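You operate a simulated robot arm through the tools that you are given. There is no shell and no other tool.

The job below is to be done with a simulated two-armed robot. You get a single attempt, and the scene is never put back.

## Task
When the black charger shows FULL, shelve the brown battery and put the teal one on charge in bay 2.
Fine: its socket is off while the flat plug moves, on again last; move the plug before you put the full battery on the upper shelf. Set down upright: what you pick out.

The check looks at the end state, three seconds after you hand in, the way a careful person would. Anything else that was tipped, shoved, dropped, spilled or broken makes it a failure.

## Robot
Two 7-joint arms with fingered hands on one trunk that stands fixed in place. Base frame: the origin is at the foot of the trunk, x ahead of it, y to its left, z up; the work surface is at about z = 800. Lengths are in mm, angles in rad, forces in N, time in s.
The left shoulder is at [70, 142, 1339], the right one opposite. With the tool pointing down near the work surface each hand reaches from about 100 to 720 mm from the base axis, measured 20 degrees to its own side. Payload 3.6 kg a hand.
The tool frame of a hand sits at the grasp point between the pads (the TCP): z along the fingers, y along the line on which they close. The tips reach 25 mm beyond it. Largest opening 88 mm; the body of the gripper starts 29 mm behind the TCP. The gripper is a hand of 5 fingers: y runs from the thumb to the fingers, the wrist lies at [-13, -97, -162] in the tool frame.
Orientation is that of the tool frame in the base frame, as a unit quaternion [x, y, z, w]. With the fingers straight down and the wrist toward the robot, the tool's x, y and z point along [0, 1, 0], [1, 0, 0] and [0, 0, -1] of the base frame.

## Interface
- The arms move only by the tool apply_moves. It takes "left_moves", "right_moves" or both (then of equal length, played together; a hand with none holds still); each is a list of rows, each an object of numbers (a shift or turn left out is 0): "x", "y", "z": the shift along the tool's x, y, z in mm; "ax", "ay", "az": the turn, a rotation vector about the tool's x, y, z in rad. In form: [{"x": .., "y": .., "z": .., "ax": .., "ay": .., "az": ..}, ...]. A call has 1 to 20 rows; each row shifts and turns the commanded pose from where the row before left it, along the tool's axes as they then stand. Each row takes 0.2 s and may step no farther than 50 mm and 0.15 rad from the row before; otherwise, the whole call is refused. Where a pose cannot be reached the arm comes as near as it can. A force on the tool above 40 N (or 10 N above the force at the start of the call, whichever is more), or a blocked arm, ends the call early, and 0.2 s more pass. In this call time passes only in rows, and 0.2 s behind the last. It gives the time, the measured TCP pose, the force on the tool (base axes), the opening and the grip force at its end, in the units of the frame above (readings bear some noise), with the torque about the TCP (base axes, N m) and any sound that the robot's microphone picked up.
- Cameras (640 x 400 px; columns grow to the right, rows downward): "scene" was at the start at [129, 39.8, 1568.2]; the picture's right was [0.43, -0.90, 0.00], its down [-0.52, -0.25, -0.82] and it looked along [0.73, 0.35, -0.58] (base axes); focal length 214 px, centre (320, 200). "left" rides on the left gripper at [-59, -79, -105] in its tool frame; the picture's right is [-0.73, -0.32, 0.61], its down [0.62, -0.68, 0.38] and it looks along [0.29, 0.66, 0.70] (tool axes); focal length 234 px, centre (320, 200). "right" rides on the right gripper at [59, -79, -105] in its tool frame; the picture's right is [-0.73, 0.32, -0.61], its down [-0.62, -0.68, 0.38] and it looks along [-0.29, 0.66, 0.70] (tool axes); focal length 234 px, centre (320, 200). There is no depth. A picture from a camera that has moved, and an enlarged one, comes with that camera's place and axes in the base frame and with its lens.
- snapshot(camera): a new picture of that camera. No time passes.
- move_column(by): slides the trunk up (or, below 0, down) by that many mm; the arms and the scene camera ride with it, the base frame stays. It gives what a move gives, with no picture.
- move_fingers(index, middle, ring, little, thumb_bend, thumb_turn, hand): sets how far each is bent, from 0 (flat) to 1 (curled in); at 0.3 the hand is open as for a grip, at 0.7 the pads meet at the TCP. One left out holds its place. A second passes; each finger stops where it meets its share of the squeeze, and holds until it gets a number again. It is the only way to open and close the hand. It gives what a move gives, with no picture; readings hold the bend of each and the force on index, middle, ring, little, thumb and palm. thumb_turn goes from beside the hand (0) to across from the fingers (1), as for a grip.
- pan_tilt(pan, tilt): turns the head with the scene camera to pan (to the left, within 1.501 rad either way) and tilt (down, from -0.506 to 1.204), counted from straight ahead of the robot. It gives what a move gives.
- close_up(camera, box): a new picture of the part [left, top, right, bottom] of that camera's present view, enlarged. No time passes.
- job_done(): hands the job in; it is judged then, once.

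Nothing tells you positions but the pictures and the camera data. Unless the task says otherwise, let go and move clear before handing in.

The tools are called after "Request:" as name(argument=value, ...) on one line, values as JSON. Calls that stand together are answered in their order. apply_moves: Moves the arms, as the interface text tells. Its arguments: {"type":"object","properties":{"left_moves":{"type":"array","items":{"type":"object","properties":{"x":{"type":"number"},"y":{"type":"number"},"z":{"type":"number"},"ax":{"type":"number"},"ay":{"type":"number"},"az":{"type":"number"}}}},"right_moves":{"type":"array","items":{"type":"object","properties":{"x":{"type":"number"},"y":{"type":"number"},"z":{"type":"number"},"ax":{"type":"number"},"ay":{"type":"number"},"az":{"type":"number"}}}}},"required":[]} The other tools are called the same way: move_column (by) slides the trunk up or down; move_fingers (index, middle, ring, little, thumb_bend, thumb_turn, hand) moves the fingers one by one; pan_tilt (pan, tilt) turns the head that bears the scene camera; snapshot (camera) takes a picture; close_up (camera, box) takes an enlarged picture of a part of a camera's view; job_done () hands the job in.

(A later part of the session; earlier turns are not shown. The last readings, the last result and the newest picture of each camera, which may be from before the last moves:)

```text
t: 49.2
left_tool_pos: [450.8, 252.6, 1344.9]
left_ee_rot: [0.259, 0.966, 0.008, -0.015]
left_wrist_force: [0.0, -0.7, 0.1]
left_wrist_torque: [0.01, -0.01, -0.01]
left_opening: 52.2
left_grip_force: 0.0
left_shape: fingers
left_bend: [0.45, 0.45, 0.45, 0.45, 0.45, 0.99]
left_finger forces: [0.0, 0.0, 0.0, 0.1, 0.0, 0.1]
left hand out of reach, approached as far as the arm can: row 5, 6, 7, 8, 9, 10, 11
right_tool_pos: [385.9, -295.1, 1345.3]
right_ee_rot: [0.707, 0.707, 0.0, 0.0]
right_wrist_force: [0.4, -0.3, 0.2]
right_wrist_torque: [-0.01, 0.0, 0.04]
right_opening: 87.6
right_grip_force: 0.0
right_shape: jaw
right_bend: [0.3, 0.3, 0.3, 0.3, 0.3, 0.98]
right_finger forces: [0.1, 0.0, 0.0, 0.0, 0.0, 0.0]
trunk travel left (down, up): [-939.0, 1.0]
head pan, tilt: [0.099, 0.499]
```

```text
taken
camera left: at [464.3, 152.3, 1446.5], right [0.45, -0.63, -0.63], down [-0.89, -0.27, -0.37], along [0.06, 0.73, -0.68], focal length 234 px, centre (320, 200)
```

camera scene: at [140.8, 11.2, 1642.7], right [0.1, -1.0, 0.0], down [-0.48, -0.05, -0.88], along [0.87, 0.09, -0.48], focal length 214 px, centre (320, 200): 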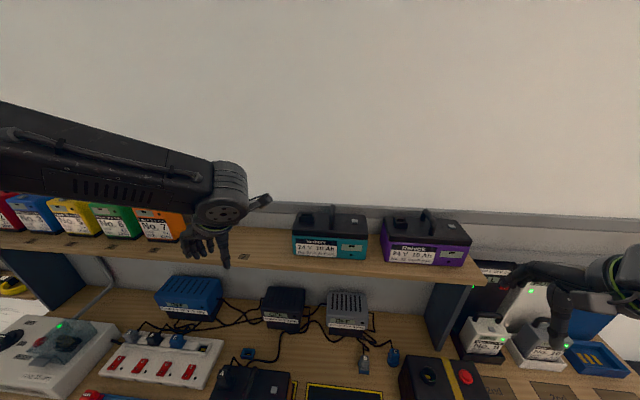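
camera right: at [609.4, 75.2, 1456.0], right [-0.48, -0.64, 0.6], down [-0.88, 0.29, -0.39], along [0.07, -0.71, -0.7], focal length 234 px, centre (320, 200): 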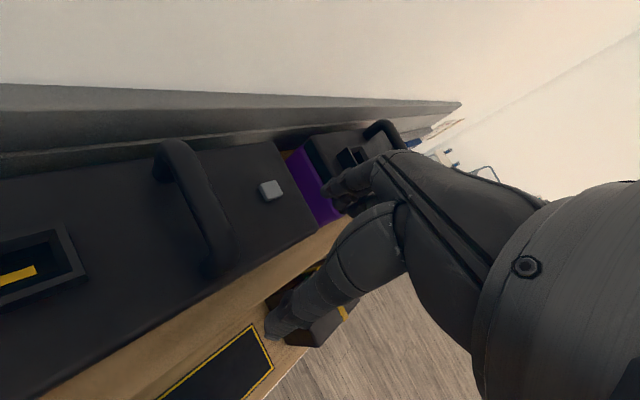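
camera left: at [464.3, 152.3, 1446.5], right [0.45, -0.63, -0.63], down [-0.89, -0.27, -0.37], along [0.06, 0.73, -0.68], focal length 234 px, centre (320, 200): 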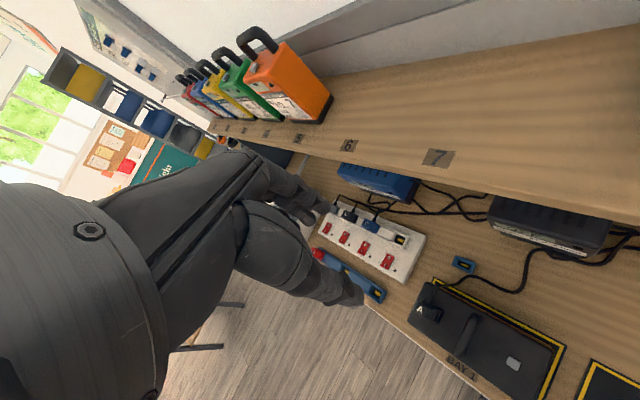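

The left arm is hitting a joint limit on this branch at about y≈250. I'll turn the hand back to straight and try moving to the centre from there.

Request:
apply_moves(left_moves=[{"az": 0.15}, {"az": 0.15}, {"az": 0.15}, {"az": 0.15}, {"az": 0.15}, {"az": 0.15}, {"az": 0.15}, {"x": -38.6, "y": -6.2, "z": -11}, {"x": -38.6, "y": -6.2, "z": -11}, {"x": -38.6, "y": -6.2, "z": -11}, {"x": -38.6, "y": -6.2, "z": -11}, {"x": -38.6, "y": -6.2, "z": -11}])

Request:
snapshot(camera="scene")

```text
t: 51.8
left_tool_pos: [424.6, 59.3, 1393.8]
left_ee_rot: [0.707, 0.707, 0.0, -0.021]
left_wrist_force: [0.6, -0.7, -0.1]
left_wrist_torque: [0.04, 0.04, 0.02]
left_opening: 52.3
left_grip_force: 0.1
left_shape: fingers
left_bend: [0.45, 0.45, 0.45, 0.45, 0.45, 0.99]
left_finger forces: [0.1, 0.0, 0.0, 0.0, 0.0, 0.0]
left hand out of reach, approached as far as the arm can: row 12
right_tool_pos: [387.5, -297.3, 1343.2]
right_ee_rot: [0.707, 0.707, 0.0, -0.001]
right_wrist_force: [0.6, 0.1, 0.1]
right_wrist_torque: [0.01, 0.02, 0.04]
right_opening: 87.8
right_grip_force: 0.1
right_shape: jaw
right_bend: [0.3, 0.3, 0.3, 0.3, 0.3, 0.98]
right_finger forces: [0.0, 0.0, 0.0, 0.0, 0.0, 0.0]
trunk travel left (down, up): [-939.0, 1.0]
head pan, tilt: [0.099, 0.499]
```

```text
taken
camera scene: at [144.4, 9.1, 1642.4], right [0.1, -1.0, 0.0], down [-0.48, -0.05, -0.88], along [0.87, 0.09, -0.48], focal length 214 px, centre (320, 200)
```

scene: 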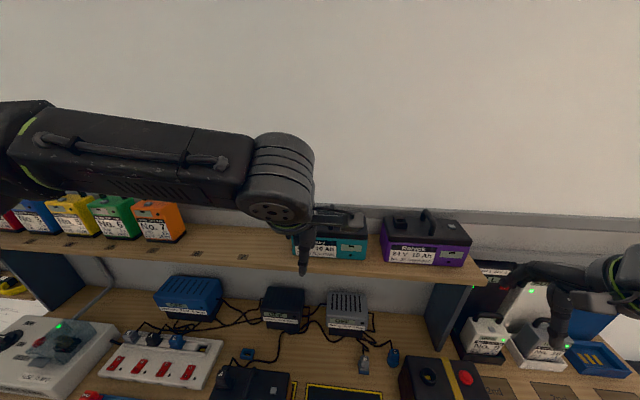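

I'll return the left arm to its own side and use the right arm (palm inward), whose elbow branch handled this yaw well near the centre, then add a forward tilt to gain reach.

Request:
apply_moves(left_moves=[{"x": 45, "y": -4, "z": 8}, {"x": 45, "y": -4, "z": 8}, {"x": 45, "y": -4, "z": 8}, {"x": 45, "y": -4, "z": 8}, {"x": 45, "y": -4, "z": 8}, {"x": 45, "y": -4, "z": 8}, {"x": 30}, {"x": 30}, {}, {}, {}, {}, {}, {}, {}, {}], right_moves=[{}, {}, {"x": 44.3, "y": 12.3}, {"x": 44.3, "y": 12.3}, {"x": 44.3, "y": 12.3}, {"x": 44.3, "y": 12.3}, {"x": 44.3, "y": 12.3}, {"x": 44.3, "y": 12.3}, {"az": 0.133}, {"az": 0.133}, {"az": 0.133}, {"az": 0.133}, {"az": 0.133}, {"az": 0.133}, {"az": 0.133}, {"az": 0.133}])

Request:
snapshot(camera="scene")

```text
t: 55.2
left_tool_pos: [395.5, 395.3, 1358.3]
left_ee_rot: [0.706, 0.708, 0.001, -0.021]
left_wrist_force: [-0.2, -0.2, 0.8]
left_wrist_torque: [0.01, 0.01, -0.01]
left_opening: 52.2
left_grip_force: 0.1
left_shape: fingers
left_bend: [0.45, 0.45, 0.45, 0.45, 0.45, 0.99]
left_finger forces: [0.0, 0.0, 0.0, 0.1, 0.0, 0.1]
right_tool_pos: [458.7, -28.8, 1344.9]
right_ee_rot: [0.968, 0.25, 0.0, 0.0]
right_wrist_force: [-0.7, 0.7, -0.3]
right_wrist_torque: [0.02, -0.01, 0.01]
right_opening: 87.8
right_grip_force: 0.2
right_shape: jaw
right_bend: [0.3, 0.3, 0.3, 0.3, 0.3, 0.98]
right_finger forces: [0.1, 0.1, 0.1, 0.0, 0.1, 0.0]
trunk travel left (down, up): [-939.0, 1.0]
head pan, tilt: [0.099, 0.499]
```

```text
taken
camera scene: at [140.3, 11.8, 1642.7], right [0.1, -1.0, 0.0], down [-0.48, -0.05, -0.88], along [0.87, 0.09, -0.48], focal length 214 px, centre (320, 200)
```

scene: 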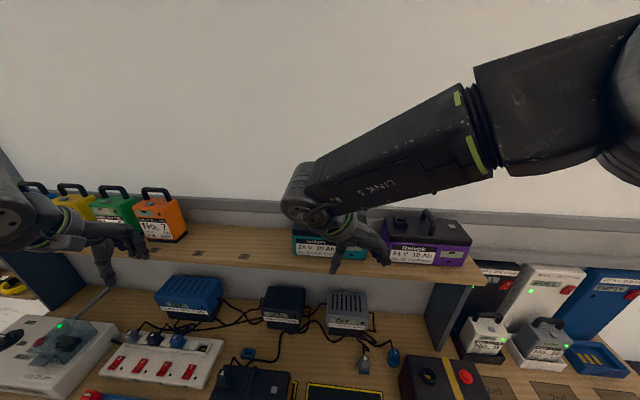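

No limits here. Now I'll tilt the right hand's fingers forward and edge toward a point just in front of and above the teal handle.

Request:
apply_moves(right_moves=[{"ax": -0.065, "ay": 0.117}, {"ax": -0.065, "ay": 0.117}, {"ax": -0.065, "ay": 0.117}, {"x": 38.3, "y": -0.1, "z": -2.1}, {"x": 38.3, "y": -0.1, "z": -2.1}, {"x": 38.3, "y": -0.1, "z": -2.1}])

Request:
snapshot(camera="scene")

Request:
snapshot(camera="right")

```text
t: 56.6
left_tool_pos: [396.2, 395.0, 1356.2]
left_ee_rot: [0.706, 0.708, 0.0, -0.021]
left_wrist_force: [-0.5, -0.1, 1.1]
left_wrist_torque: [-0.02, -0.01, 0.01]
left_opening: 52.4
left_grip_force: 0.1
left_shape: fingers
left_bend: [0.45, 0.45, 0.45, 0.45, 0.45, 0.99]
left_finger forces: [0.0, 0.0, 0.1, 0.0, 0.1, 0.0]
right_tool_pos: [549.4, 27.9, 1388.7]
right_ee_rot: [0.949, 0.246, 0.193, 0.05]
right_wrist_force: [-0.3, 0.4, 0.1]
right_wrist_torque: [0.0, 0.01, -0.01]
right_opening: 87.7
right_grip_force: 0.0
right_shape: jaw
right_bend: [0.3, 0.3, 0.3, 0.3, 0.3, 0.98]
right_finger forces: [0.0, 0.0, 0.0, 0.0, 0.0, 0.0]
trunk travel left (down, up): [-939.0, 1.0]
head pan, tilt: [0.099, 0.499]
```

```text
taken
camera scene: at [141.0, 12.3, 1642.6], right [0.1, -1.0, 0.0], down [-0.48, -0.05, -0.88], along [0.87, 0.09, -0.48], focal length 214 px, centre (320, 200)
```

scene: 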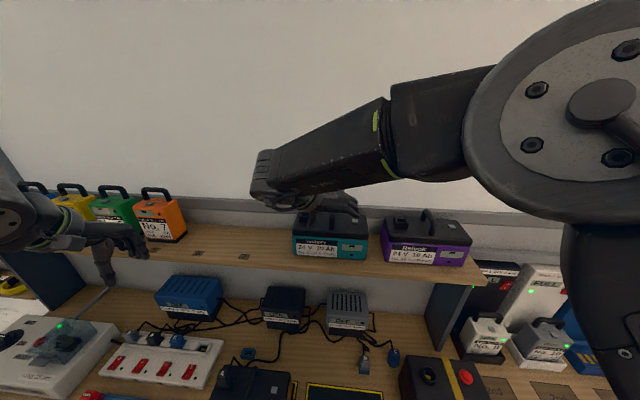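

```text
taken
camera right: at [519.8, 125.6, 1491.7], right [-0.68, -0.64, 0.37], down [-0.66, 0.29, -0.7], along [0.33, -0.72, -0.61], focal length 234 px, centre (320, 200)
```

right: 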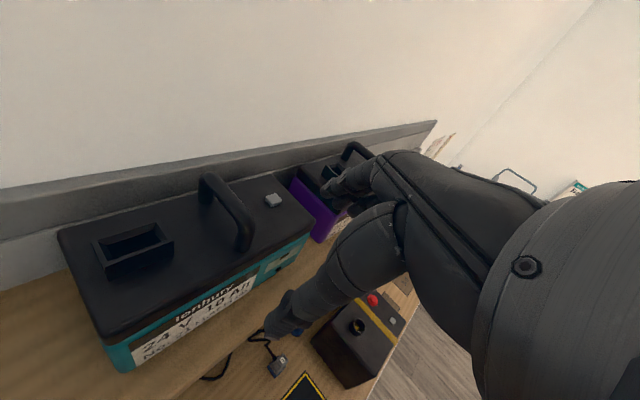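

With the forward tilt the right hand reaches freely. Before going over the handle I'll measure it from this viewpoint.

Request:
close_up(camera="right", box=[50, 140, 330, 320])

Request:
close_up(camera="scene", box=[270, 180, 400, 270])

```text
2.22 times, centred on (190, 230) of right
camera zoom: at [519.8, 125.6, 1491.7], right [-0.68, -0.64, 0.37], down [-0.66, 0.29, -0.7], along [0.33, -0.72, -0.61], focal length 520 px, centre (609, 133)
```

zoom: 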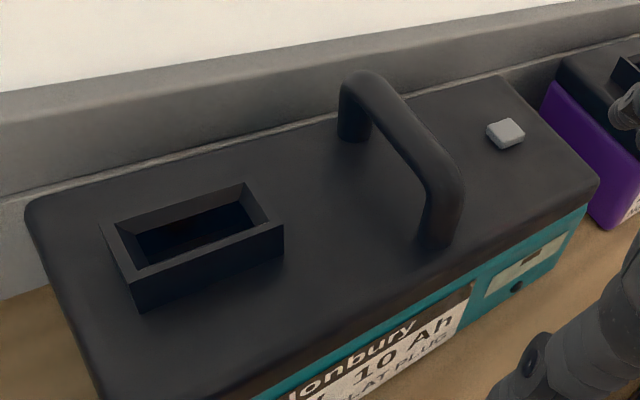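

```text
4.44 times, centred on (335, 225) of scene
camera zoom: at [141.0, 12.3, 1642.6], right [0.1, -1.0, 0.0], down [-0.48, -0.05, -0.88], along [0.87, 0.09, -0.48], focal length 953 px, centre (253, 89)
```

zoom: 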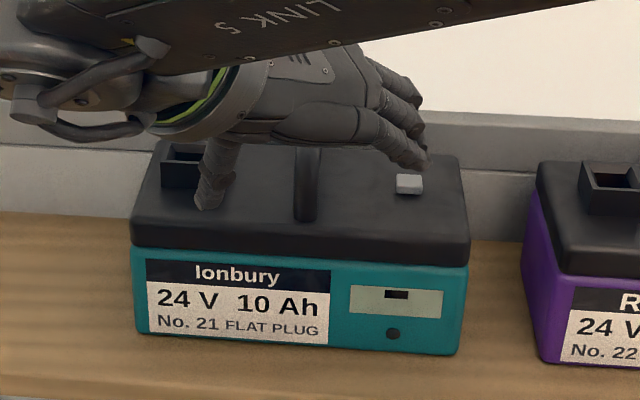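

The handle bar is centred at about (650, 24, 1329), legs at x≈613 and 686, with a 14 mm bar over the lid at z≈1292. I'll try turning the yaw a bit further so the grip closes more squarely across the bar.

Request:
apply_moves(right_moves=[{"ax": -0.034, "ay": -0.019, "az": 0.092}, {"ax": -0.034, "ay": -0.019, "az": 0.092}, {"ax": -0.034, "ay": -0.019, "az": 0.092}])

```text
t: 57.6
left_tool_pos: [395.3, 393.5, 1356.9]
left_ee_rot: [0.707, 0.707, 0.001, -0.021]
left_wrist_force: [0.3, 0.0, 0.2]
left_wrist_torque: [0.0, 0.03, -0.02]
left_opening: 52.2
left_grip_force: 0.0
left_shape: fingers
left_bend: [0.45, 0.45, 0.45, 0.45, 0.45, 0.99]
left_finger forces: [0.1, 0.0, 0.1, 0.0, 0.0, 0.1]
right_tool_pos: [552.6, -26.8, 1403.0]
right_ee_rot: [0.978, 0.069, 0.191, 0.042]
right_wrist_force: [-0.1, 0.0, -0.2]
right_wrist_torque: [0.0, -0.03, -0.03]
right_opening: 87.6
right_grip_force: 0.0
right_shape: jaw
right_bend: [0.3, 0.3, 0.3, 0.3, 0.3, 0.98]
right_finger forces: [0.1, 0.1, 0.1, 0.0, 0.0, 0.0]
right hand out of reach, approached as far as the arm can: row 2, 3
trunk travel left (down, up): [-939.0, 1.0]
head pan, tilt: [0.099, 0.499]
stopped in row 3 (right hand): the arm was blocked; the commanded pose is now the measured one
```

That yaw pushed the arm to its limit and it drifted right to y≈−27. More forward tilt shortens the reach needed, so I'll add tilt and then try sliding back over to the handle's line.

Request:
apply_moves(right_moves=[{"ax": -0.015, "ay": 0.099, "az": 0.006}, {"ax": -0.015, "ay": 0.099, "az": 0.006}, {"ax": -0.015, "ay": 0.099, "az": 0.006}, {"x": 3.8, "y": -24.6, "z": -1.4}, {"x": 3.8, "y": -24.6, "z": -1.4}])

Request:
snapshot(camera="scene")

```text
t: 59.0
left_tool_pos: [395.6, 394.4, 1358.3]
left_ee_rot: [0.707, 0.707, 0.001, -0.021]
left_wrist_force: [0.3, -0.4, -0.5]
left_wrist_torque: [-0.03, 0.0, 0.01]
left_opening: 52.1
left_grip_force: 0.1
left_shape: fingers
left_bend: [0.45, 0.45, 0.45, 0.45, 0.45, 0.99]
left_finger forces: [0.0, 0.0, 0.0, 0.1, 0.0, 0.0]
right_tool_pos: [562.2, -2.7, 1425.0]
right_ee_rot: [0.939, 0.027, 0.341, 0.023]
right_wrist_force: [-0.2, -0.2, -0.7]
right_wrist_torque: [0.0, -0.01, -0.01]
right_opening: 87.6
right_grip_force: 0.0
right_shape: jaw
right_bend: [0.3, 0.3, 0.3, 0.3, 0.3, 0.98]
right_finger forces: [0.0, 0.0, 0.1, 0.0, 0.1, 0.0]
trunk travel left (down, up): [-939.0, 1.0]
head pan, tilt: [0.099, 0.499]
stopped in row 5 (right hand): the arm was blocked; the commanded pose is now the measured one
```

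```text
taken
camera scene: at [140.2, 9.6, 1642.7], right [0.1, -1.0, 0.0], down [-0.48, -0.05, -0.88], along [0.87, 0.09, -0.48], focal length 214 px, centre (320, 200)
```

scene: 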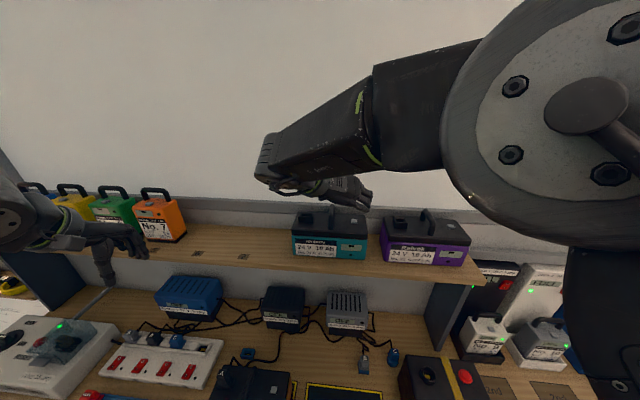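

The elbow was getting blocked near the head on that side. I'll bring the right arm back, and try the left arm with its palm turned outward plus forward tilt instead, which needs much less reach.

Request:
apply_moves(left_moves=[{}, {}, {}, {"az": 0.14}, {"az": 0.14}, {"az": 0.14}, {"az": 0.14}, {"az": 0.14}, {"az": 0.14}, {"az": 0.14}, {}, {}, {}, {}, {}, {}, {}, {}], right_moves=[{"x": -29, "y": 12, "z": -23.2}, {"x": -29, "y": 12, "z": -23.2}, {"x": -29, "y": 12, "z": -23.2}, {"ax": 0.009, "ay": -0.137, "az": -0.003}, {"ax": 0.009, "ay": -0.137, "az": -0.003}, {"ax": 0.009, "ay": -0.137, "az": -0.003}, {"ax": 0.009, "ay": -0.137, "az": -0.003}, {"ax": 0.009, "ay": -0.137, "az": -0.003}, {"az": -0.148}, {"az": -0.148}, {"az": -0.148}, {"az": -0.148}, {"az": -0.148}, {"az": -0.148}, {"az": -0.148}, {"az": -0.148}, {"az": -0.148}, {"az": -0.148}])

Request:
snapshot(camera="scene")

```text
t: 62.8
left_tool_pos: [397.0, 393.4, 1357.9]
left_ee_rot: [0.956, 0.291, -0.009, -0.02]
left_wrist_force: [-0.5, 0.4, -0.7]
left_wrist_torque: [0.03, 0.03, -0.02]
left_opening: 52.1
left_grip_force: 0.1
left_shape: fingers
left_bend: [0.45, 0.45, 0.45, 0.45, 0.45, 0.99]
left_finger forces: [0.1, 0.1, 0.0, 0.1, 0.0, 0.0]
right_tool_pos: [420.1, -54.5, 1380.6]
right_ee_rot: [0.714, 0.7, -0.007, 0.015]
right_wrist_force: [0.8, -0.5, 0.4]
right_wrist_torque: [0.0, -0.02, 0.0]
right_opening: 88.0
right_grip_force: 0.0
right_shape: jaw
right_bend: [0.3, 0.3, 0.3, 0.3, 0.3, 0.98]
right_finger forces: [0.1, 0.1, 0.1, 0.0, 0.1, 0.0]
right hand out of reach, approached as far as the arm can: row 7, 8
trunk travel left (down, up): [-939.0, 1.0]
head pan, tilt: [0.099, 0.499]
```

```text
taken
camera scene: at [141.2, 9.1, 1642.7], right [0.1, -1.0, 0.0], down [-0.48, -0.05, -0.88], along [0.87, 0.09, -0.48], focal length 214 px, centre (320, 200)
```

scene: 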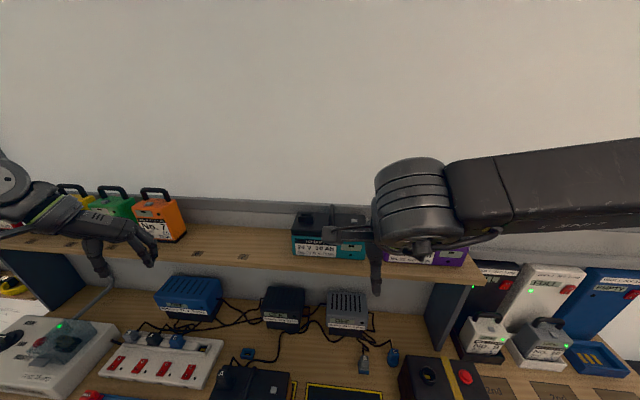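

The left hand turned palm-outward without trouble. Now I'll park the right arm to its side and bring the left hand, tilted forward, in front of the teal battery.

Request:
apply_moves(left_moves=[{"ax": -0.081, "ay": 0.12}, {"ax": -0.081, "ay": 0.12}, {"ax": -0.081, "ay": 0.12}, {"x": -9.1, "y": 40.9, "z": 2.1}, {"x": -9.1, "y": 40.9, "z": 2.1}, {"x": -9.1, "y": 40.9, "z": 2.1}, {"x": -9.1, "y": 40.9, "z": 2.1}, {"x": -9.1, "y": 40.9, "z": 2.1}, {"x": -9.1, "y": 40.9, "z": 2.1}, {"x": -9.1, "y": 40.9, "z": 2.1}], right_moves=[{"x": -40.8, "y": -5.7, "z": 5.8}, {"x": -40.8, "y": -5.7, "z": 5.8}, {"x": -40.8, "y": -5.7, "z": 5.8}, {"x": -40.8, "y": -5.7, "z": 5.8}, {"x": -40.8, "y": -5.7, "z": 5.8}, {"x": -40.8, "y": -5.7, "z": 5.8}, {}, {}, {}, {}])

Request:
snapshot(camera="scene")

Request:
snapshot(camera="left")

```text
t: 65.0
left_tool_pos: [501.2, 118.7, 1375.8]
left_ee_rot: [0.938, 0.283, 0.197, 0.043]
left_wrist_force: [-0.8, 0.8, 0.2]
left_wrist_torque: [0.01, 0.0, 0.02]
left_opening: 52.2
left_grip_force: 0.1
left_shape: fingers
left_bend: [0.45, 0.45, 0.45, 0.45, 0.45, 0.99]
left_finger forces: [0.0, 0.0, 0.0, 0.0, 0.0, 0.0]
right_tool_pos: [389.7, -295.7, 1350.6]
right_ee_rot: [0.714, 0.7, -0.008, 0.013]
right_wrist_force: [-0.5, -0.1, -0.3]
right_wrist_torque: [0.03, 0.01, -0.02]
right_opening: 87.7
right_grip_force: 0.0
right_shape: jaw
right_bend: [0.3, 0.3, 0.3, 0.3, 0.3, 0.98]
right_finger forces: [0.0, 0.0, 0.0, 0.0, 0.1, 0.0]
right hand out of reach, approached as far as the arm can: row 6
trunk travel left (down, up): [-939.0, 1.0]
head pan, tilt: [0.099, 0.499]
```

```text
taken
camera scene: at [142.7, 8.4, 1642.5], right [0.1, -1.0, 0.0], down [-0.48, -0.05, -0.88], along [0.87, 0.09, -0.48], focal length 214 px, centre (320, 200)
```

scene: 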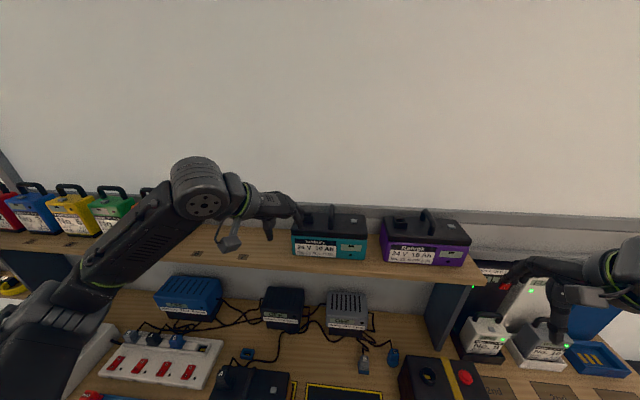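

```text
taken
camera left: at [374.1, 149.1, 1437.8], right [-0.48, -0.11, -0.87], down [0.28, 0.92, -0.27], along [0.83, -0.37, -0.41], focal length 234 px, centre (320, 200)
```

left: 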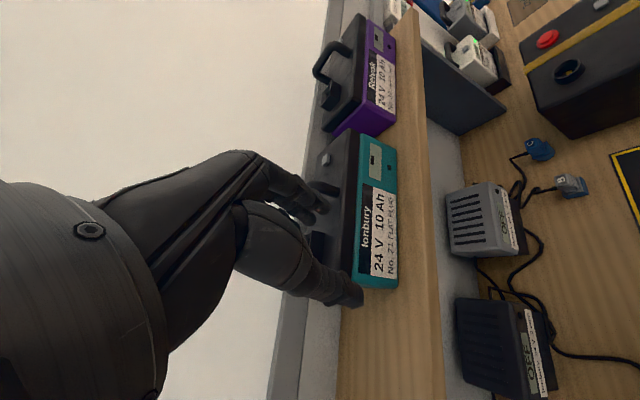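

This works well: the left hand reaches the teal battery area with a low elbow. I'll turn its yaw further so the grip closes squarely across the handle bar.

Request:
apply_moves(left_moves=[{"ax": -0.035, "ay": -0.019, "az": 0.092}, {"ax": -0.035, "ay": -0.019, "az": 0.092}, {"ax": -0.035, "ay": -0.019, "az": 0.092}, {"ax": -0.035, "ay": -0.019, "az": 0.092}])

```text
t: 66.0
left_tool_pos: [498.7, 119.8, 1377.6]
left_ee_rot: [0.975, 0.09, 0.186, 0.084]
left_wrist_force: [-0.4, -0.2, 0.0]
left_wrist_torque: [0.01, 0.03, 0.01]
left_opening: 52.5
left_grip_force: 0.0
left_shape: fingers
left_bend: [0.45, 0.45, 0.45, 0.45, 0.45, 0.99]
left_finger forces: [0.0, 0.0, 0.0, 0.1, 0.0, 0.0]
right_tool_pos: [388.1, -294.8, 1353.4]
right_ee_rot: [0.714, 0.7, -0.009, 0.015]
right_wrist_force: [-0.2, -0.2, -0.3]
right_wrist_torque: [0.01, -0.02, 0.01]
right_opening: 87.8
right_grip_force: 0.0
right_shape: jaw
right_bend: [0.3, 0.3, 0.3, 0.3, 0.3, 0.98]
right_finger forces: [0.0, 0.1, 0.0, 0.0, 0.0, 0.0]
trunk travel left (down, up): [-939.0, 1.0]
head pan, tilt: [0.099, 0.499]
```

Yaw is now about −82° with no limits hit. I'll level the roll slightly and move over the teal handle, keeping the fingertips above it.

Request:
apply_moves(left_moves=[{"ax": 0.149}, {"x": 24.5, "y": 25, "z": 7.9}, {"x": 24.5, "y": 25, "z": 7.9}, {"x": 24.5, "y": 25, "z": 7.9}, {"x": 24.5, "y": 25, "z": 7.9}, {"x": 24.5, "y": 25, "z": 7.9}])

Request:
snapshot(camera="left")

Request:
close_up(camera="scene", box=[240, 170, 400, 270])

```text
t: 67.4
left_tool_pos: [652.4, 20.7, 1388.4]
left_ee_rot: [0.979, 0.103, 0.178, 0.009]
left_wrist_force: [0.0, 0.2, 0.3]
left_wrist_torque: [0.02, 0.02, 0.03]
left_opening: 52.1
left_grip_force: 0.1
left_shape: fingers
left_bend: [0.45, 0.45, 0.45, 0.45, 0.45, 0.99]
left_finger forces: [0.0, 0.0, 0.1, 0.0, 0.1, 0.0]
right_tool_pos: [388.2, -295.5, 1350.4]
right_ee_rot: [0.714, 0.7, -0.007, 0.013]
right_wrist_force: [-0.2, -0.6, -0.2]
right_wrist_torque: [0.02, 0.01, 0.0]
right_opening: 87.7
right_grip_force: 0.1
right_shape: jaw
right_bend: [0.3, 0.3, 0.3, 0.3, 0.3, 0.98]
right_finger forces: [0.0, 0.0, 0.0, 0.1, 0.0, 0.0]
trunk travel left (down, up): [-939.0, 1.0]
head pan, tilt: [0.099, 0.499]
```

```text
taken
camera left: at [544.9, 84.3, 1462.6], right [-0.52, 0.18, -0.84], down [0.57, 0.8, -0.18], along [0.64, -0.57, -0.51], focal length 234 px, centre (320, 200)
```

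left: 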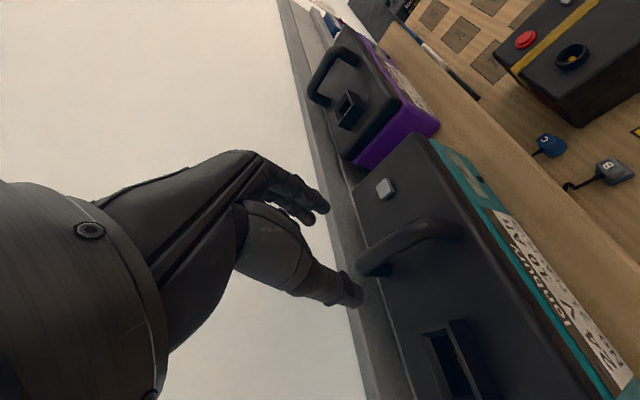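

```text
4.00 times, centred on (320, 220) of scene
camera zoom: at [142.2, 7.9, 1642.5], right [0.1, -1.0, 0.0], down [-0.48, -0.05, -0.88], along [0.87, 0.09, -0.48], focal length 858 px, centre (320, 120)
```

zoom: 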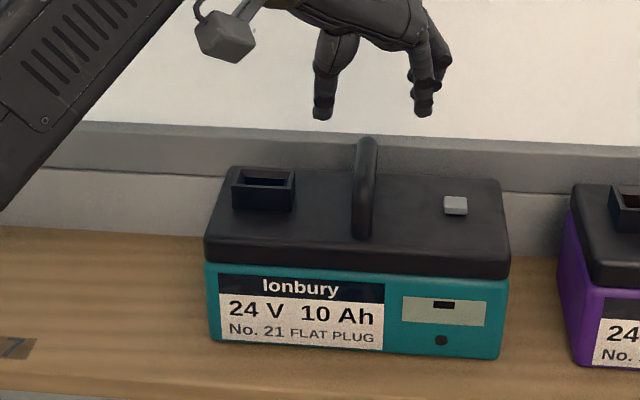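

The hand straddles the handle from above nicely. I'll lower it in two stages, checking that the bar sits between thumb and fingers.

Request:
apply_moves(left_moves=[{"x": -5.2, "y": -1.7, "z": 12.8}, {"x": -5.2, "y": -1.7, "z": 12.8}, {"x": -5.2, "y": -1.7, "z": 12.8}])

Request:
snapshot(camera="left")

Request:
close_up(camera="scene", box=[270, 190, 390, 265])

```text
t: 68.2
left_tool_pos: [648.8, 27.6, 1347.8]
left_ee_rot: [0.979, 0.104, 0.178, 0.01]
left_wrist_force: [-0.6, 0.2, 1.2]
left_wrist_torque: [-0.01, -0.01, -0.03]
left_opening: 52.5
left_grip_force: 0.1
left_shape: fingers
left_bend: [0.45, 0.45, 0.45, 0.45, 0.45, 0.99]
left_finger forces: [0.0, 0.0, 0.0, 0.1, 0.0, 0.0]
right_tool_pos: [388.0, -295.7, 1352.0]
right_ee_rot: [0.714, 0.699, -0.008, 0.015]
right_wrist_force: [-0.1, -0.5, -0.7]
right_wrist_torque: [0.03, 0.01, 0.01]
right_opening: 87.6
right_grip_force: 0.1
right_shape: jaw
right_bend: [0.3, 0.3, 0.3, 0.3, 0.3, 0.98]
right_finger forces: [0.1, 0.0, 0.0, 0.1, 0.0, 0.0]
trunk travel left (down, up): [-939.0, 1.0]
head pan, tilt: [0.099, 0.499]
```

```text
taken
camera left: at [541.6, 89.0, 1421.7], right [-0.52, 0.18, -0.84], down [0.57, 0.8, -0.18], along [0.64, -0.57, -0.51], focal length 234 px, centre (320, 200)
```

left: 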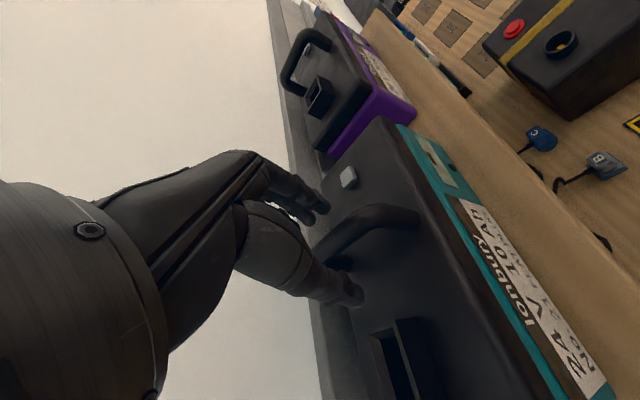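

```text
5.33 times, centred on (330, 228) of scene
camera zoom: at [140.7, 10.4, 1642.7], right [0.1, -1.0, 0.0], down [-0.48, -0.05, -0.88], along [0.87, 0.09, -0.48], focal length 1144 px, centre (267, 53)
```

zoom: 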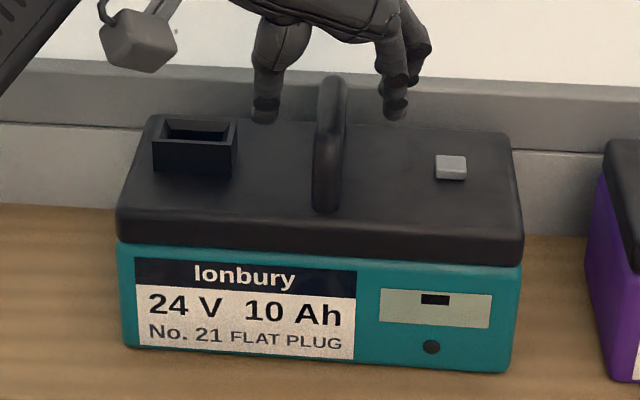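

The bar is between thumb and fingers. I'll lower the last 15 mm and close the hand on the handle.

Request:
apply_moves(left_moves=[{"x": -2.5, "y": 1.5, "z": 7.2}, {"x": -2.5, "y": 1.4, "z": 7.2}])

Request:
close_up(camera="scene", box=[270, 190, 390, 265])

Request:
close_up(camera="left", box=[220, 130, 480, 330])

```text
t: 68.8
left_tool_pos: [650.2, 22.2, 1332.6]
left_ee_rot: [0.978, 0.103, 0.179, 0.011]
left_wrist_force: [0.0, -0.2, -0.4]
left_wrist_torque: [-0.02, 0.02, 0.01]
left_opening: 52.2
left_grip_force: 0.0
left_shape: fingers
left_bend: [0.45, 0.45, 0.45, 0.45, 0.45, 0.99]
left_finger forces: [0.1, 0.0, 0.1, 0.1, 0.0, 0.0]
right_tool_pos: [388.5, -295.3, 1352.9]
right_ee_rot: [0.714, 0.7, -0.008, 0.014]
right_wrist_force: [-0.2, 0.0, -0.2]
right_wrist_torque: [0.01, -0.01, 0.01]
right_opening: 87.7
right_grip_force: 0.1
right_shape: jaw
right_bend: [0.3, 0.3, 0.3, 0.3, 0.3, 0.98]
right_finger forces: [0.1, 0.0, 0.0, 0.1, 0.0, 0.0]
trunk travel left (down, up): [-939.0, 1.0]
head pan, tilt: [0.099, 0.499]
```

```text
5.33 times, centred on (330, 228) of scene
camera zoom: at [141.0, 10.1, 1642.7], right [0.1, -1.0, 0.0], down [-0.48, -0.05, -0.88], along [0.87, 0.09, -0.48], focal length 1144 px, centre (267, 53)
```

zoom: 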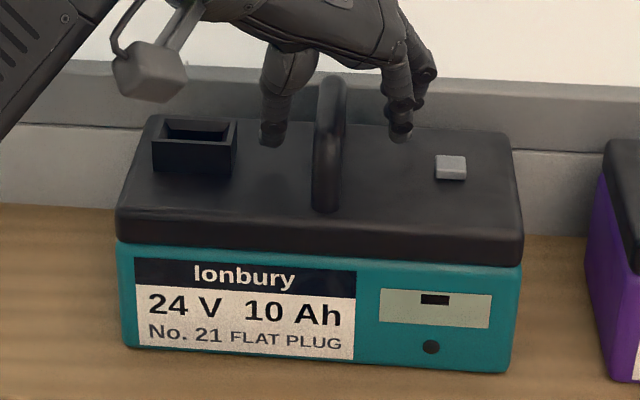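

```text
2.00 times, centred on (350, 230) of left
camera zoom: at [542.9, 85.2, 1407.0], right [-0.52, 0.18, -0.84], down [0.57, 0.8, -0.18], along [0.64, -0.57, -0.51], focal length 468 px, centre (260, 140)
```

zoom: 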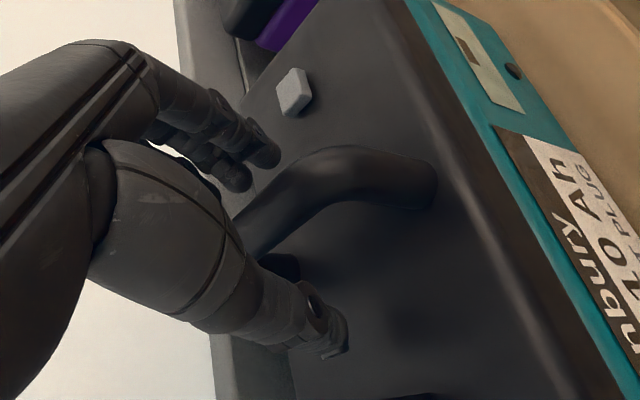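

I'll shift back a few millimetres to centre on the bar, then close all fingers.

Request:
apply_moves(left_moves=[{"x": -5.2, "y": -2.7, "z": -2}])

Request:
move_fingers(hand="left", index=0.9, middle=0.9, ring=0.9, little=0.9, thumb_bend=0.9, thumb_turn=1.0)

Request:
close_up(camera="scene", box=[270, 190, 390, 265])

Request:
close_up(camera="left", box=[220, 130, 480, 330])

```text
t: 69.2
left_tool_pos: [644.3, 24.4, 1334.3]
left_ee_rot: [0.978, 0.104, 0.179, 0.01]
left_wrist_force: [0.1, 0.4, 0.5]
left_wrist_torque: [-0.03, 0.03, 0.0]
left_opening: 52.3
left_grip_force: 0.0
left_shape: fingers
left_bend: [0.45, 0.45, 0.45, 0.45, 0.45, 0.99]
left_finger forces: [0.0, 0.0, 0.1, 0.1, 0.1, 0.0]
right_tool_pos: [386.9, -294.4, 1353.0]
right_ee_rot: [0.715, 0.699, -0.009, 0.014]
right_wrist_force: [-0.3, -0.1, 0.3]
right_wrist_torque: [0.0, 0.01, 0.01]
right_opening: 87.9
right_grip_force: 0.0
right_shape: jaw
right_bend: [0.3, 0.3, 0.3, 0.3, 0.3, 0.98]
right_finger forces: [0.0, 0.0, 0.0, 0.1, 0.1, 0.0]
trunk travel left (down, up): [-939.0, 1.0]
head pan, tilt: [0.099, 0.499]
```

```text
t: 70.2
left_tool_pos: [644.3, 23.9, 1332.2]
left_ee_rot: [0.979, 0.103, 0.177, 0.01]
left_wrist_force: [-3.3, -0.2, -14.0]
left_wrist_torque: [-0.09, 0.2, -0.11]
left_opening: 0.0
left_grip_force: 12.2
left_shape: fingers
left_bend: [0.79, 0.73, 0.72, 0.9, 0.74, 1.0]
left_finger forces: [0.1, 9.3, 8.8, 0.0, 5.5, 0.1]
right_tool_pos: [388.2, -294.9, 1353.1]
right_ee_rot: [0.715, 0.699, -0.009, 0.014]
right_wrist_force: [-1.2, -0.8, 0.6]
right_wrist_torque: [-0.01, -0.03, 0.02]
right_opening: 87.7
right_grip_force: 0.1
right_shape: jaw
right_bend: [0.3, 0.3, 0.3, 0.3, 0.3, 0.98]
right_finger forces: [0.0, 0.0, 0.1, 0.0, 0.1, 0.0]
trunk travel left (down, up): [-939.0, 1.0]
head pan, tilt: [0.099, 0.499]
```

```text
5.33 times, centred on (330, 228) of scene
camera zoom: at [142.6, 10.2, 1642.4], right [0.1, -1.0, 0.0], down [-0.48, -0.05, -0.88], along [0.87, 0.09, -0.48], focal length 1144 px, centre (267, 53)
```

zoom: 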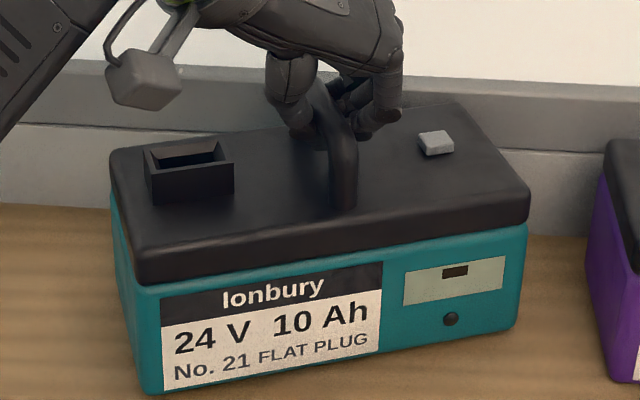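

```text
2.00 times, centred on (350, 230) of left
camera zoom: at [538.4, 86.7, 1406.0], right [-0.52, 0.18, -0.84], down [0.57, 0.8, -0.18], along [0.64, -0.57, -0.51], focal length 468 px, centre (260, 140)
```

zoom: 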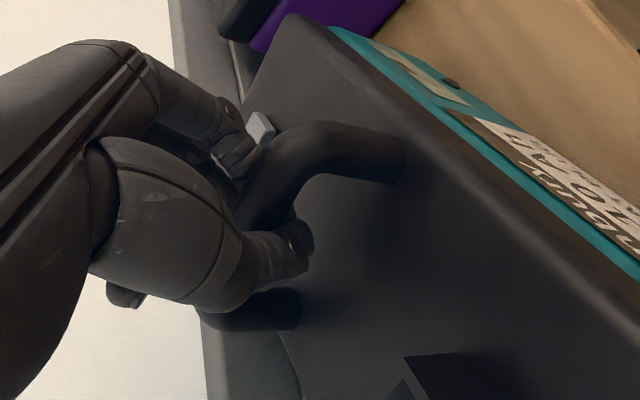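

The hand has gripped the bar (about 12 N) and already carries some weight; the battery yawed about 12° to align with my fingers, which I'll undo when placing. I'll lift slightly and check the hold.

Request:
apply_moves(left_moves=[{"x": 2.1, "y": 0.3, "z": -5.6}, {"x": 2.1, "y": 0.3, "z": -5.6}, {"x": 2.1, "y": 0.3, "z": -5.6}])

Request:
close_up(camera="scene", box=[270, 190, 390, 265])

Request:
close_up(camera="left", box=[220, 130, 480, 330])

```text
t: 71.0
left_tool_pos: [645.4, 24.4, 1350.4]
left_ee_rot: [0.979, 0.104, 0.177, 0.01]
left_wrist_force: [-3.2, -0.8, -14.6]
left_wrist_torque: [-0.09, 0.19, -0.18]
left_opening: 0.1
left_grip_force: 20.6
left_shape: fingers
left_bend: [0.8, 0.73, 0.72, 0.9, 0.75, 1.0]
left_finger forces: [0.0, 9.5, 8.6, 0.1, 23.2, 0.0]
right_tool_pos: [389.1, -294.2, 1351.9]
right_ee_rot: [0.714, 0.7, -0.01, 0.014]
right_wrist_force: [-0.5, 0.5, 0.9]
right_wrist_torque: [0.01, 0.0, -0.04]
right_opening: 88.1
right_grip_force: 0.0
right_shape: jaw
right_bend: [0.3, 0.3, 0.3, 0.3, 0.3, 0.98]
right_finger forces: [0.1, 0.0, 0.0, 0.0, 0.0, 0.1]
trunk travel left (down, up): [-939.0, 1.0]
head pan, tilt: [0.099, 0.499]
```

```text
5.33 times, centred on (330, 228) of scene
camera zoom: at [142.9, 10.7, 1642.4], right [0.1, -1.0, 0.0], down [-0.48, -0.05, -0.88], along [0.87, 0.09, -0.48], focal length 1144 px, centre (267, 53)
```

zoom: 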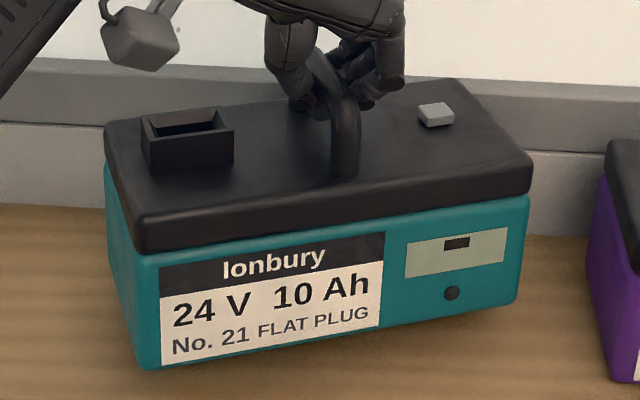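

```text
2.00 times, centred on (350, 230) of left
camera zoom: at [538.6, 87.5, 1424.3], right [-0.52, 0.18, -0.84], down [0.57, 0.8, -0.18], along [0.64, -0.57, -0.51], focal length 468 px, centre (260, 140)
```

zoom: 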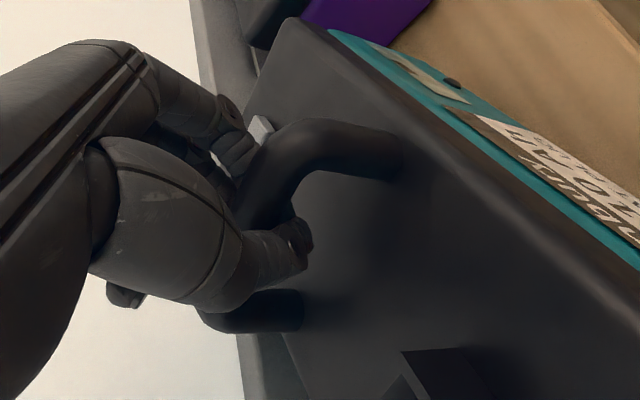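

The teal battery (about 1.5 kg) is lifted, hanging level and caged by the fingers. I'll raise it a bit more and draw it straight back off the shelf.

Request:
apply_moves(left_moves=[{"x": 5.2, "y": 0.8, "z": -14.1}, {"x": 5.2, "y": 0.8, "z": -14.1}, {"x": 5.2, "y": 0.8, "z": -14.1}, {"x": -13, "y": -2.8, "z": -5}, {"x": -20, "y": -4.3, "z": -7.7}, {"x": -23, "y": -5, "z": -8.8}, {"x": -23, "y": -5, "z": -8.8}, {"x": -23, "y": -5, "z": -8.8}, {"x": -23, "y": -5, "z": -8.8}, {"x": -23, "y": -5, "z": -8.8}, {"x": -15, "y": -3.2, "z": -5.7}, {"x": -8, "y": -1.7, "z": -3}])

Request:
snapshot(camera="scene")

Request:
snapshot(camera="right")

Request:
snapshot(camera="left")

```text
t: 73.6
left_tool_pos: [458.2, 24.0, 1396.6]
left_ee_rot: [0.979, 0.103, 0.177, 0.01]
left_wrist_force: [0.8, 0.0, -14.3]
left_wrist_torque: [-0.08, 0.07, -0.02]
left_opening: 0.1
left_grip_force: 10.8
left_shape: fingers
left_bend: [0.82, 0.74, 0.74, 0.9, 0.77, 0.99]
left_finger forces: [0.9, 7.0, 4.7, 0.0, 8.1, 0.0]
right_tool_pos: [389.8, -294.8, 1352.3]
right_ee_rot: [0.714, 0.7, -0.009, 0.014]
right_wrist_force: [0.2, -0.4, -0.2]
right_wrist_torque: [0.05, 0.02, 0.02]
right_opening: 87.7
right_grip_force: 0.1
right_shape: jaw
right_bend: [0.3, 0.3, 0.3, 0.3, 0.3, 0.98]
right_finger forces: [0.0, 0.0, 0.0, 0.1, 0.1, 0.1]
trunk travel left (down, up): [-939.0, 1.0]
head pan, tilt: [0.099, 0.499]
```

```text
taken
camera scene: at [142.8, 10.5, 1642.5], right [0.1, -1.0, 0.0], down [-0.48, -0.05, -0.88], along [0.87, 0.09, -0.48], focal length 214 px, centre (320, 200)
```

scene: 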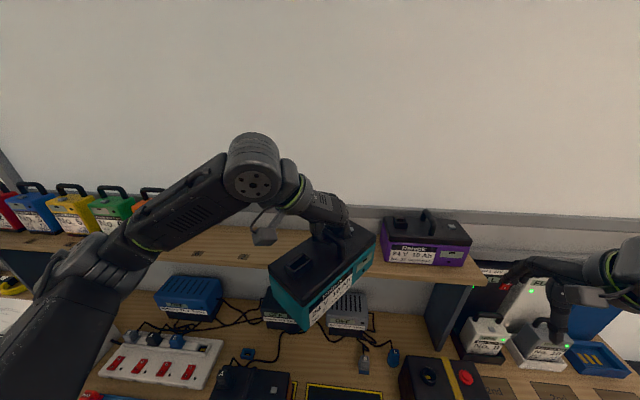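

```text
taken
camera right: at [310.5, -230.8, 1455.7], right [0.3, -0.71, 0.63], down [-0.69, -0.62, -0.37], along [0.66, -0.33, -0.68], focal length 234 px, centre (320, 200)
```

right: 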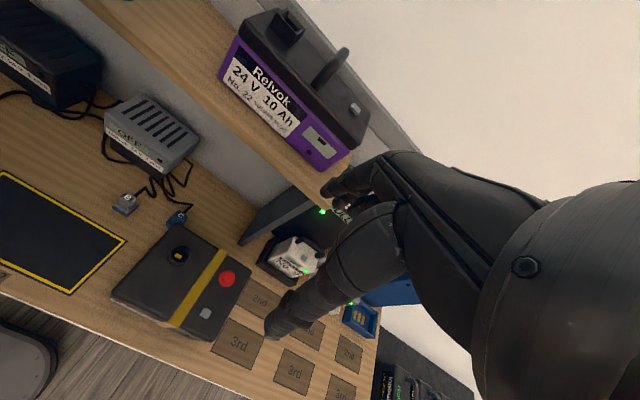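

```text
taken
camera left: at [351.1, 86.4, 1469.4], right [-0.52, 0.18, -0.84], down [0.57, 0.8, -0.18], along [0.64, -0.57, -0.51], focal length 234 px, centre (320, 200)
```

left: 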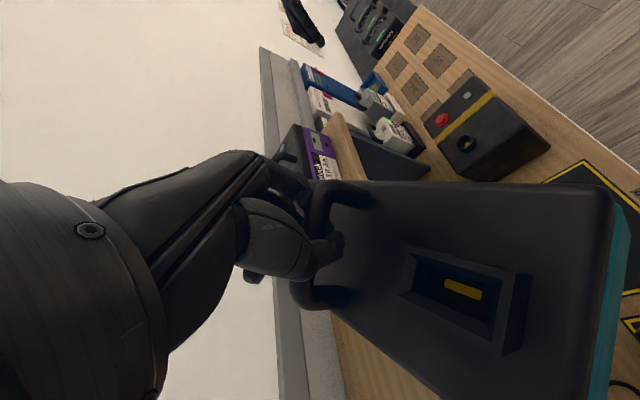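

The battery has yawed further in the grip while moving back. I'll look closely to judge whether the hold is stable before going on.

Request:
close_up(camera="scene", box=[230, 170, 410, 340])

Request:
close_up(camera="left", box=[200, 130, 460, 340])

```text
2.35 times, centred on (320, 255) of scene
camera zoom: at [142.8, 10.5, 1642.5], right [0.1, -1.0, 0.0], down [-0.48, -0.05, -0.88], along [0.87, 0.09, -0.48], focal length 505 px, centre (320, 71)
```

zoom: 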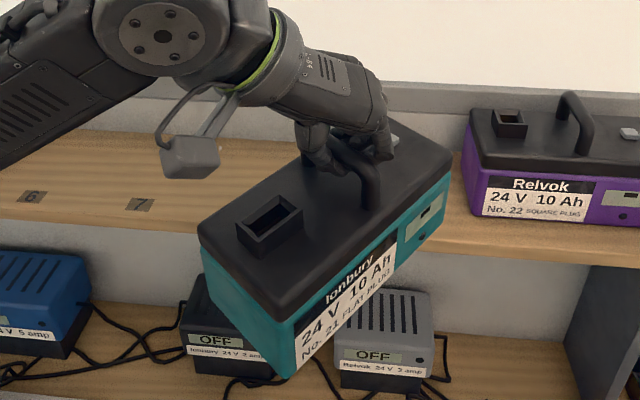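

```text
1.90 times, centred on (330, 235) of left
camera zoom: at [351.1, 86.4, 1469.4], right [-0.52, 0.18, -0.84], down [0.57, 0.8, -0.18], along [0.64, -0.57, -0.51], focal length 446 px, centre (301, 133)
```

zoom: 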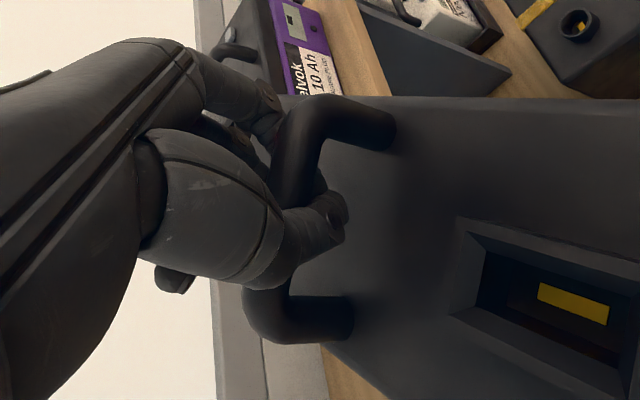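

The battery has turned about 50° in the grip but hangs level and is still well caged. I'll lower it in free air, where the wrist has more yaw range, and then rotate the hand to square it with bay 2.

Request:
apply_moves(left_moves=[{"x": -6, "y": 1.5, "z": 10}, {"x": -12, "y": 2.9, "z": 20.5}, {"x": -14.3, "y": 3.4, "z": 24.5}, {"x": -14.3, "y": 3.4, "z": 24.5}, {"x": -14.3, "y": 3.4, "z": 24.5}, {"x": -14.3, "y": 3.4, "z": 24.5}, {"x": -14.3, "y": 3.4, "z": 24.5}, {"x": -14.3, "y": 3.4, "z": 24.5}, {"x": -14.3, "y": 3.4, "z": 24.5}, {"x": -12, "y": 2.9, "z": 20.5}, {"x": -8, "y": 2, "z": 14}, {"x": -4.5, "y": 1, "z": 8}])

Request:
pan_tilt(pan=0.0, tilt=0.75)

Request:
snapshot(camera="scene")

Request:
snapshot(camera="left")

```text
t: 76.2
left_tool_pos: [424.8, -36.8, 1117.1]
left_ee_rot: [0.979, 0.103, 0.177, 0.01]
left_wrist_force: [-8.3, 3.3, -0.4]
left_wrist_torque: [-0.06, 0.19, -0.02]
left_opening: 0.0
left_grip_force: 8.6
left_shape: fingers
left_bend: [0.83, 0.76, 0.74, 0.9, 0.78, 1.0]
left_finger forces: [0.0, 6.9, 2.6, 0.1, 8.5, 0.0]
right_tool_pos: [393.9, -299.4, 1349.6]
right_ee_rot: [0.715, 0.699, -0.01, 0.013]
right_wrist_force: [0.7, -0.1, -0.2]
right_wrist_torque: [0.02, 0.01, 0.0]
right_opening: 87.9
right_grip_force: 0.2
right_shape: jaw
right_bend: [0.3, 0.3, 0.3, 0.3, 0.3, 0.98]
right_finger forces: [0.1, 0.0, 0.0, 0.0, 0.1, 0.1]
trunk travel left (down, up): [-939.0, 1.0]
head pan, tilt: [0.099, 0.499]
```

```text
t: 77.0
left_tool_pos: [420.4, -34.3, 1119.4]
left_ee_rot: [0.978, 0.105, 0.179, 0.009]
left_wrist_force: [0.2, 3.2, -0.8]
left_wrist_torque: [0.11, 0.01, -0.04]
left_opening: 0.0
left_grip_force: 2.6
left_shape: fingers
left_bend: [0.82, 0.75, 0.75, 0.9, 0.77, 1.0]
left_finger forces: [0.0, 4.9, 0.1, 0.1, 0.4, 0.1]
right_tool_pos: [389.2, -296.7, 1350.5]
right_ee_rot: [0.715, 0.699, -0.008, 0.014]
right_wrist_force: [0.3, 0.2, 0.4]
right_wrist_torque: [0.05, -0.06, -0.01]
right_opening: 88.0
right_grip_force: 0.1
right_shape: jaw
right_bend: [0.3, 0.3, 0.3, 0.3, 0.3, 0.98]
right_finger forces: [0.0, 0.0, 0.1, 0.1, 0.1, 0.0]
trunk travel left (down, up): [-939.0, 1.0]
head pan, tilt: [0.0, 0.75]
```

```text
taken
camera scene: at [134.2, -1.0, 1620.6], right [0.0, -1.0, 0.0], down [-0.68, 0.0, -0.73], along [0.73, 0.0, -0.68], focal length 214 px, centre (320, 200)
```

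scene: 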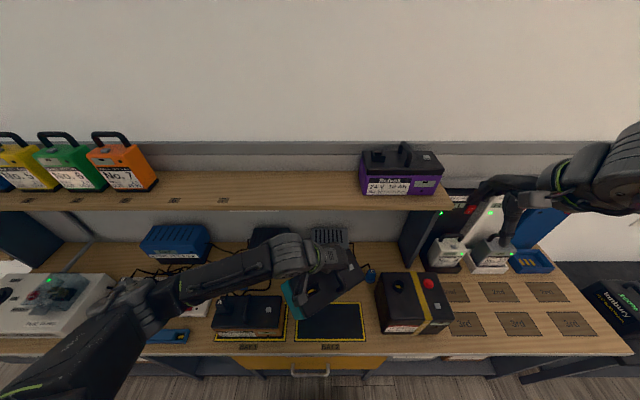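

```text
taken
camera left: at [313.1, 26.6, 1193.0], right [-0.52, 0.18, -0.84], down [0.57, 0.8, -0.18], along [0.64, -0.57, -0.52], focal length 234 px, centre (320, 200)
```

left: 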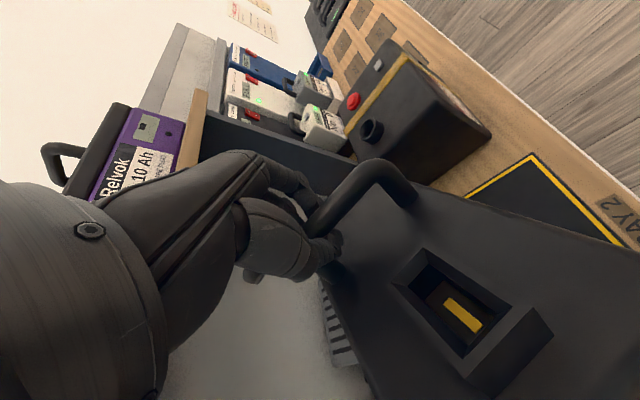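

The wrist reading shows almost no weight now, which is odd; I need to look closely before moving anything.

Request:
close_up(camera="scene", box=[240, 210, 400, 350])

Request:
close_up(camera="left", box=[220, 130, 480, 340])

Request:
close_up(camera="right", box=[0, 0, 320, 300])

```text
2.86 times, centred on (320, 280) of scene
camera zoom: at [134.2, -1.0, 1620.6], right [0.0, -1.0, 0.0], down [-0.68, 0.0, -0.73], along [0.73, 0.0, -0.68], focal length 613 px, centre (320, -29)
```

zoom: 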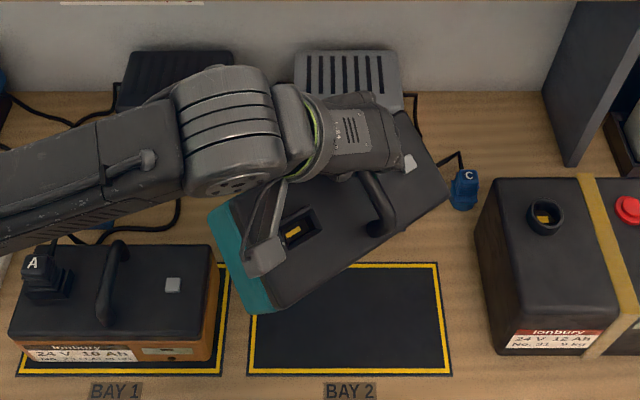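

```text
1.90 times, centred on (350, 235) of left
camera zoom: at [313.1, 26.6, 1193.0], right [-0.52, 0.18, -0.84], down [0.57, 0.8, -0.18], along [0.64, -0.57, -0.52], focal length 446 px, centre (263, 133)
```

zoom: 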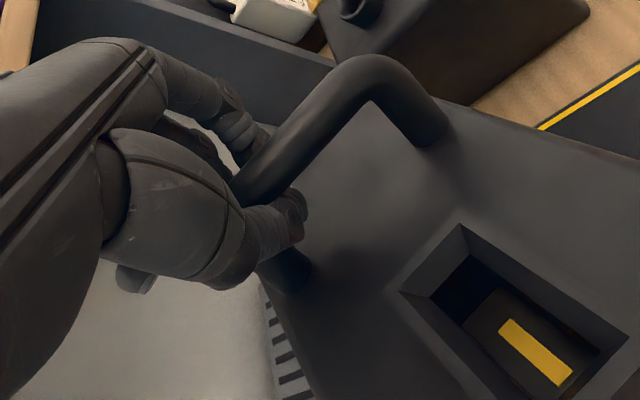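

```text
1.33 times, centred on (160, 150) of right
camera zoom: at [309.7, -233.0, 1455.5], right [0.3, -0.71, 0.63], down [-0.69, -0.62, -0.37], along [0.66, -0.33, -0.68], focal length 312 px, centre (533, 267)
```

zoom: 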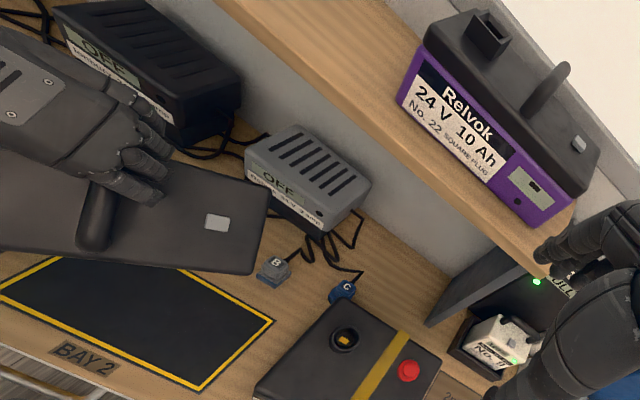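

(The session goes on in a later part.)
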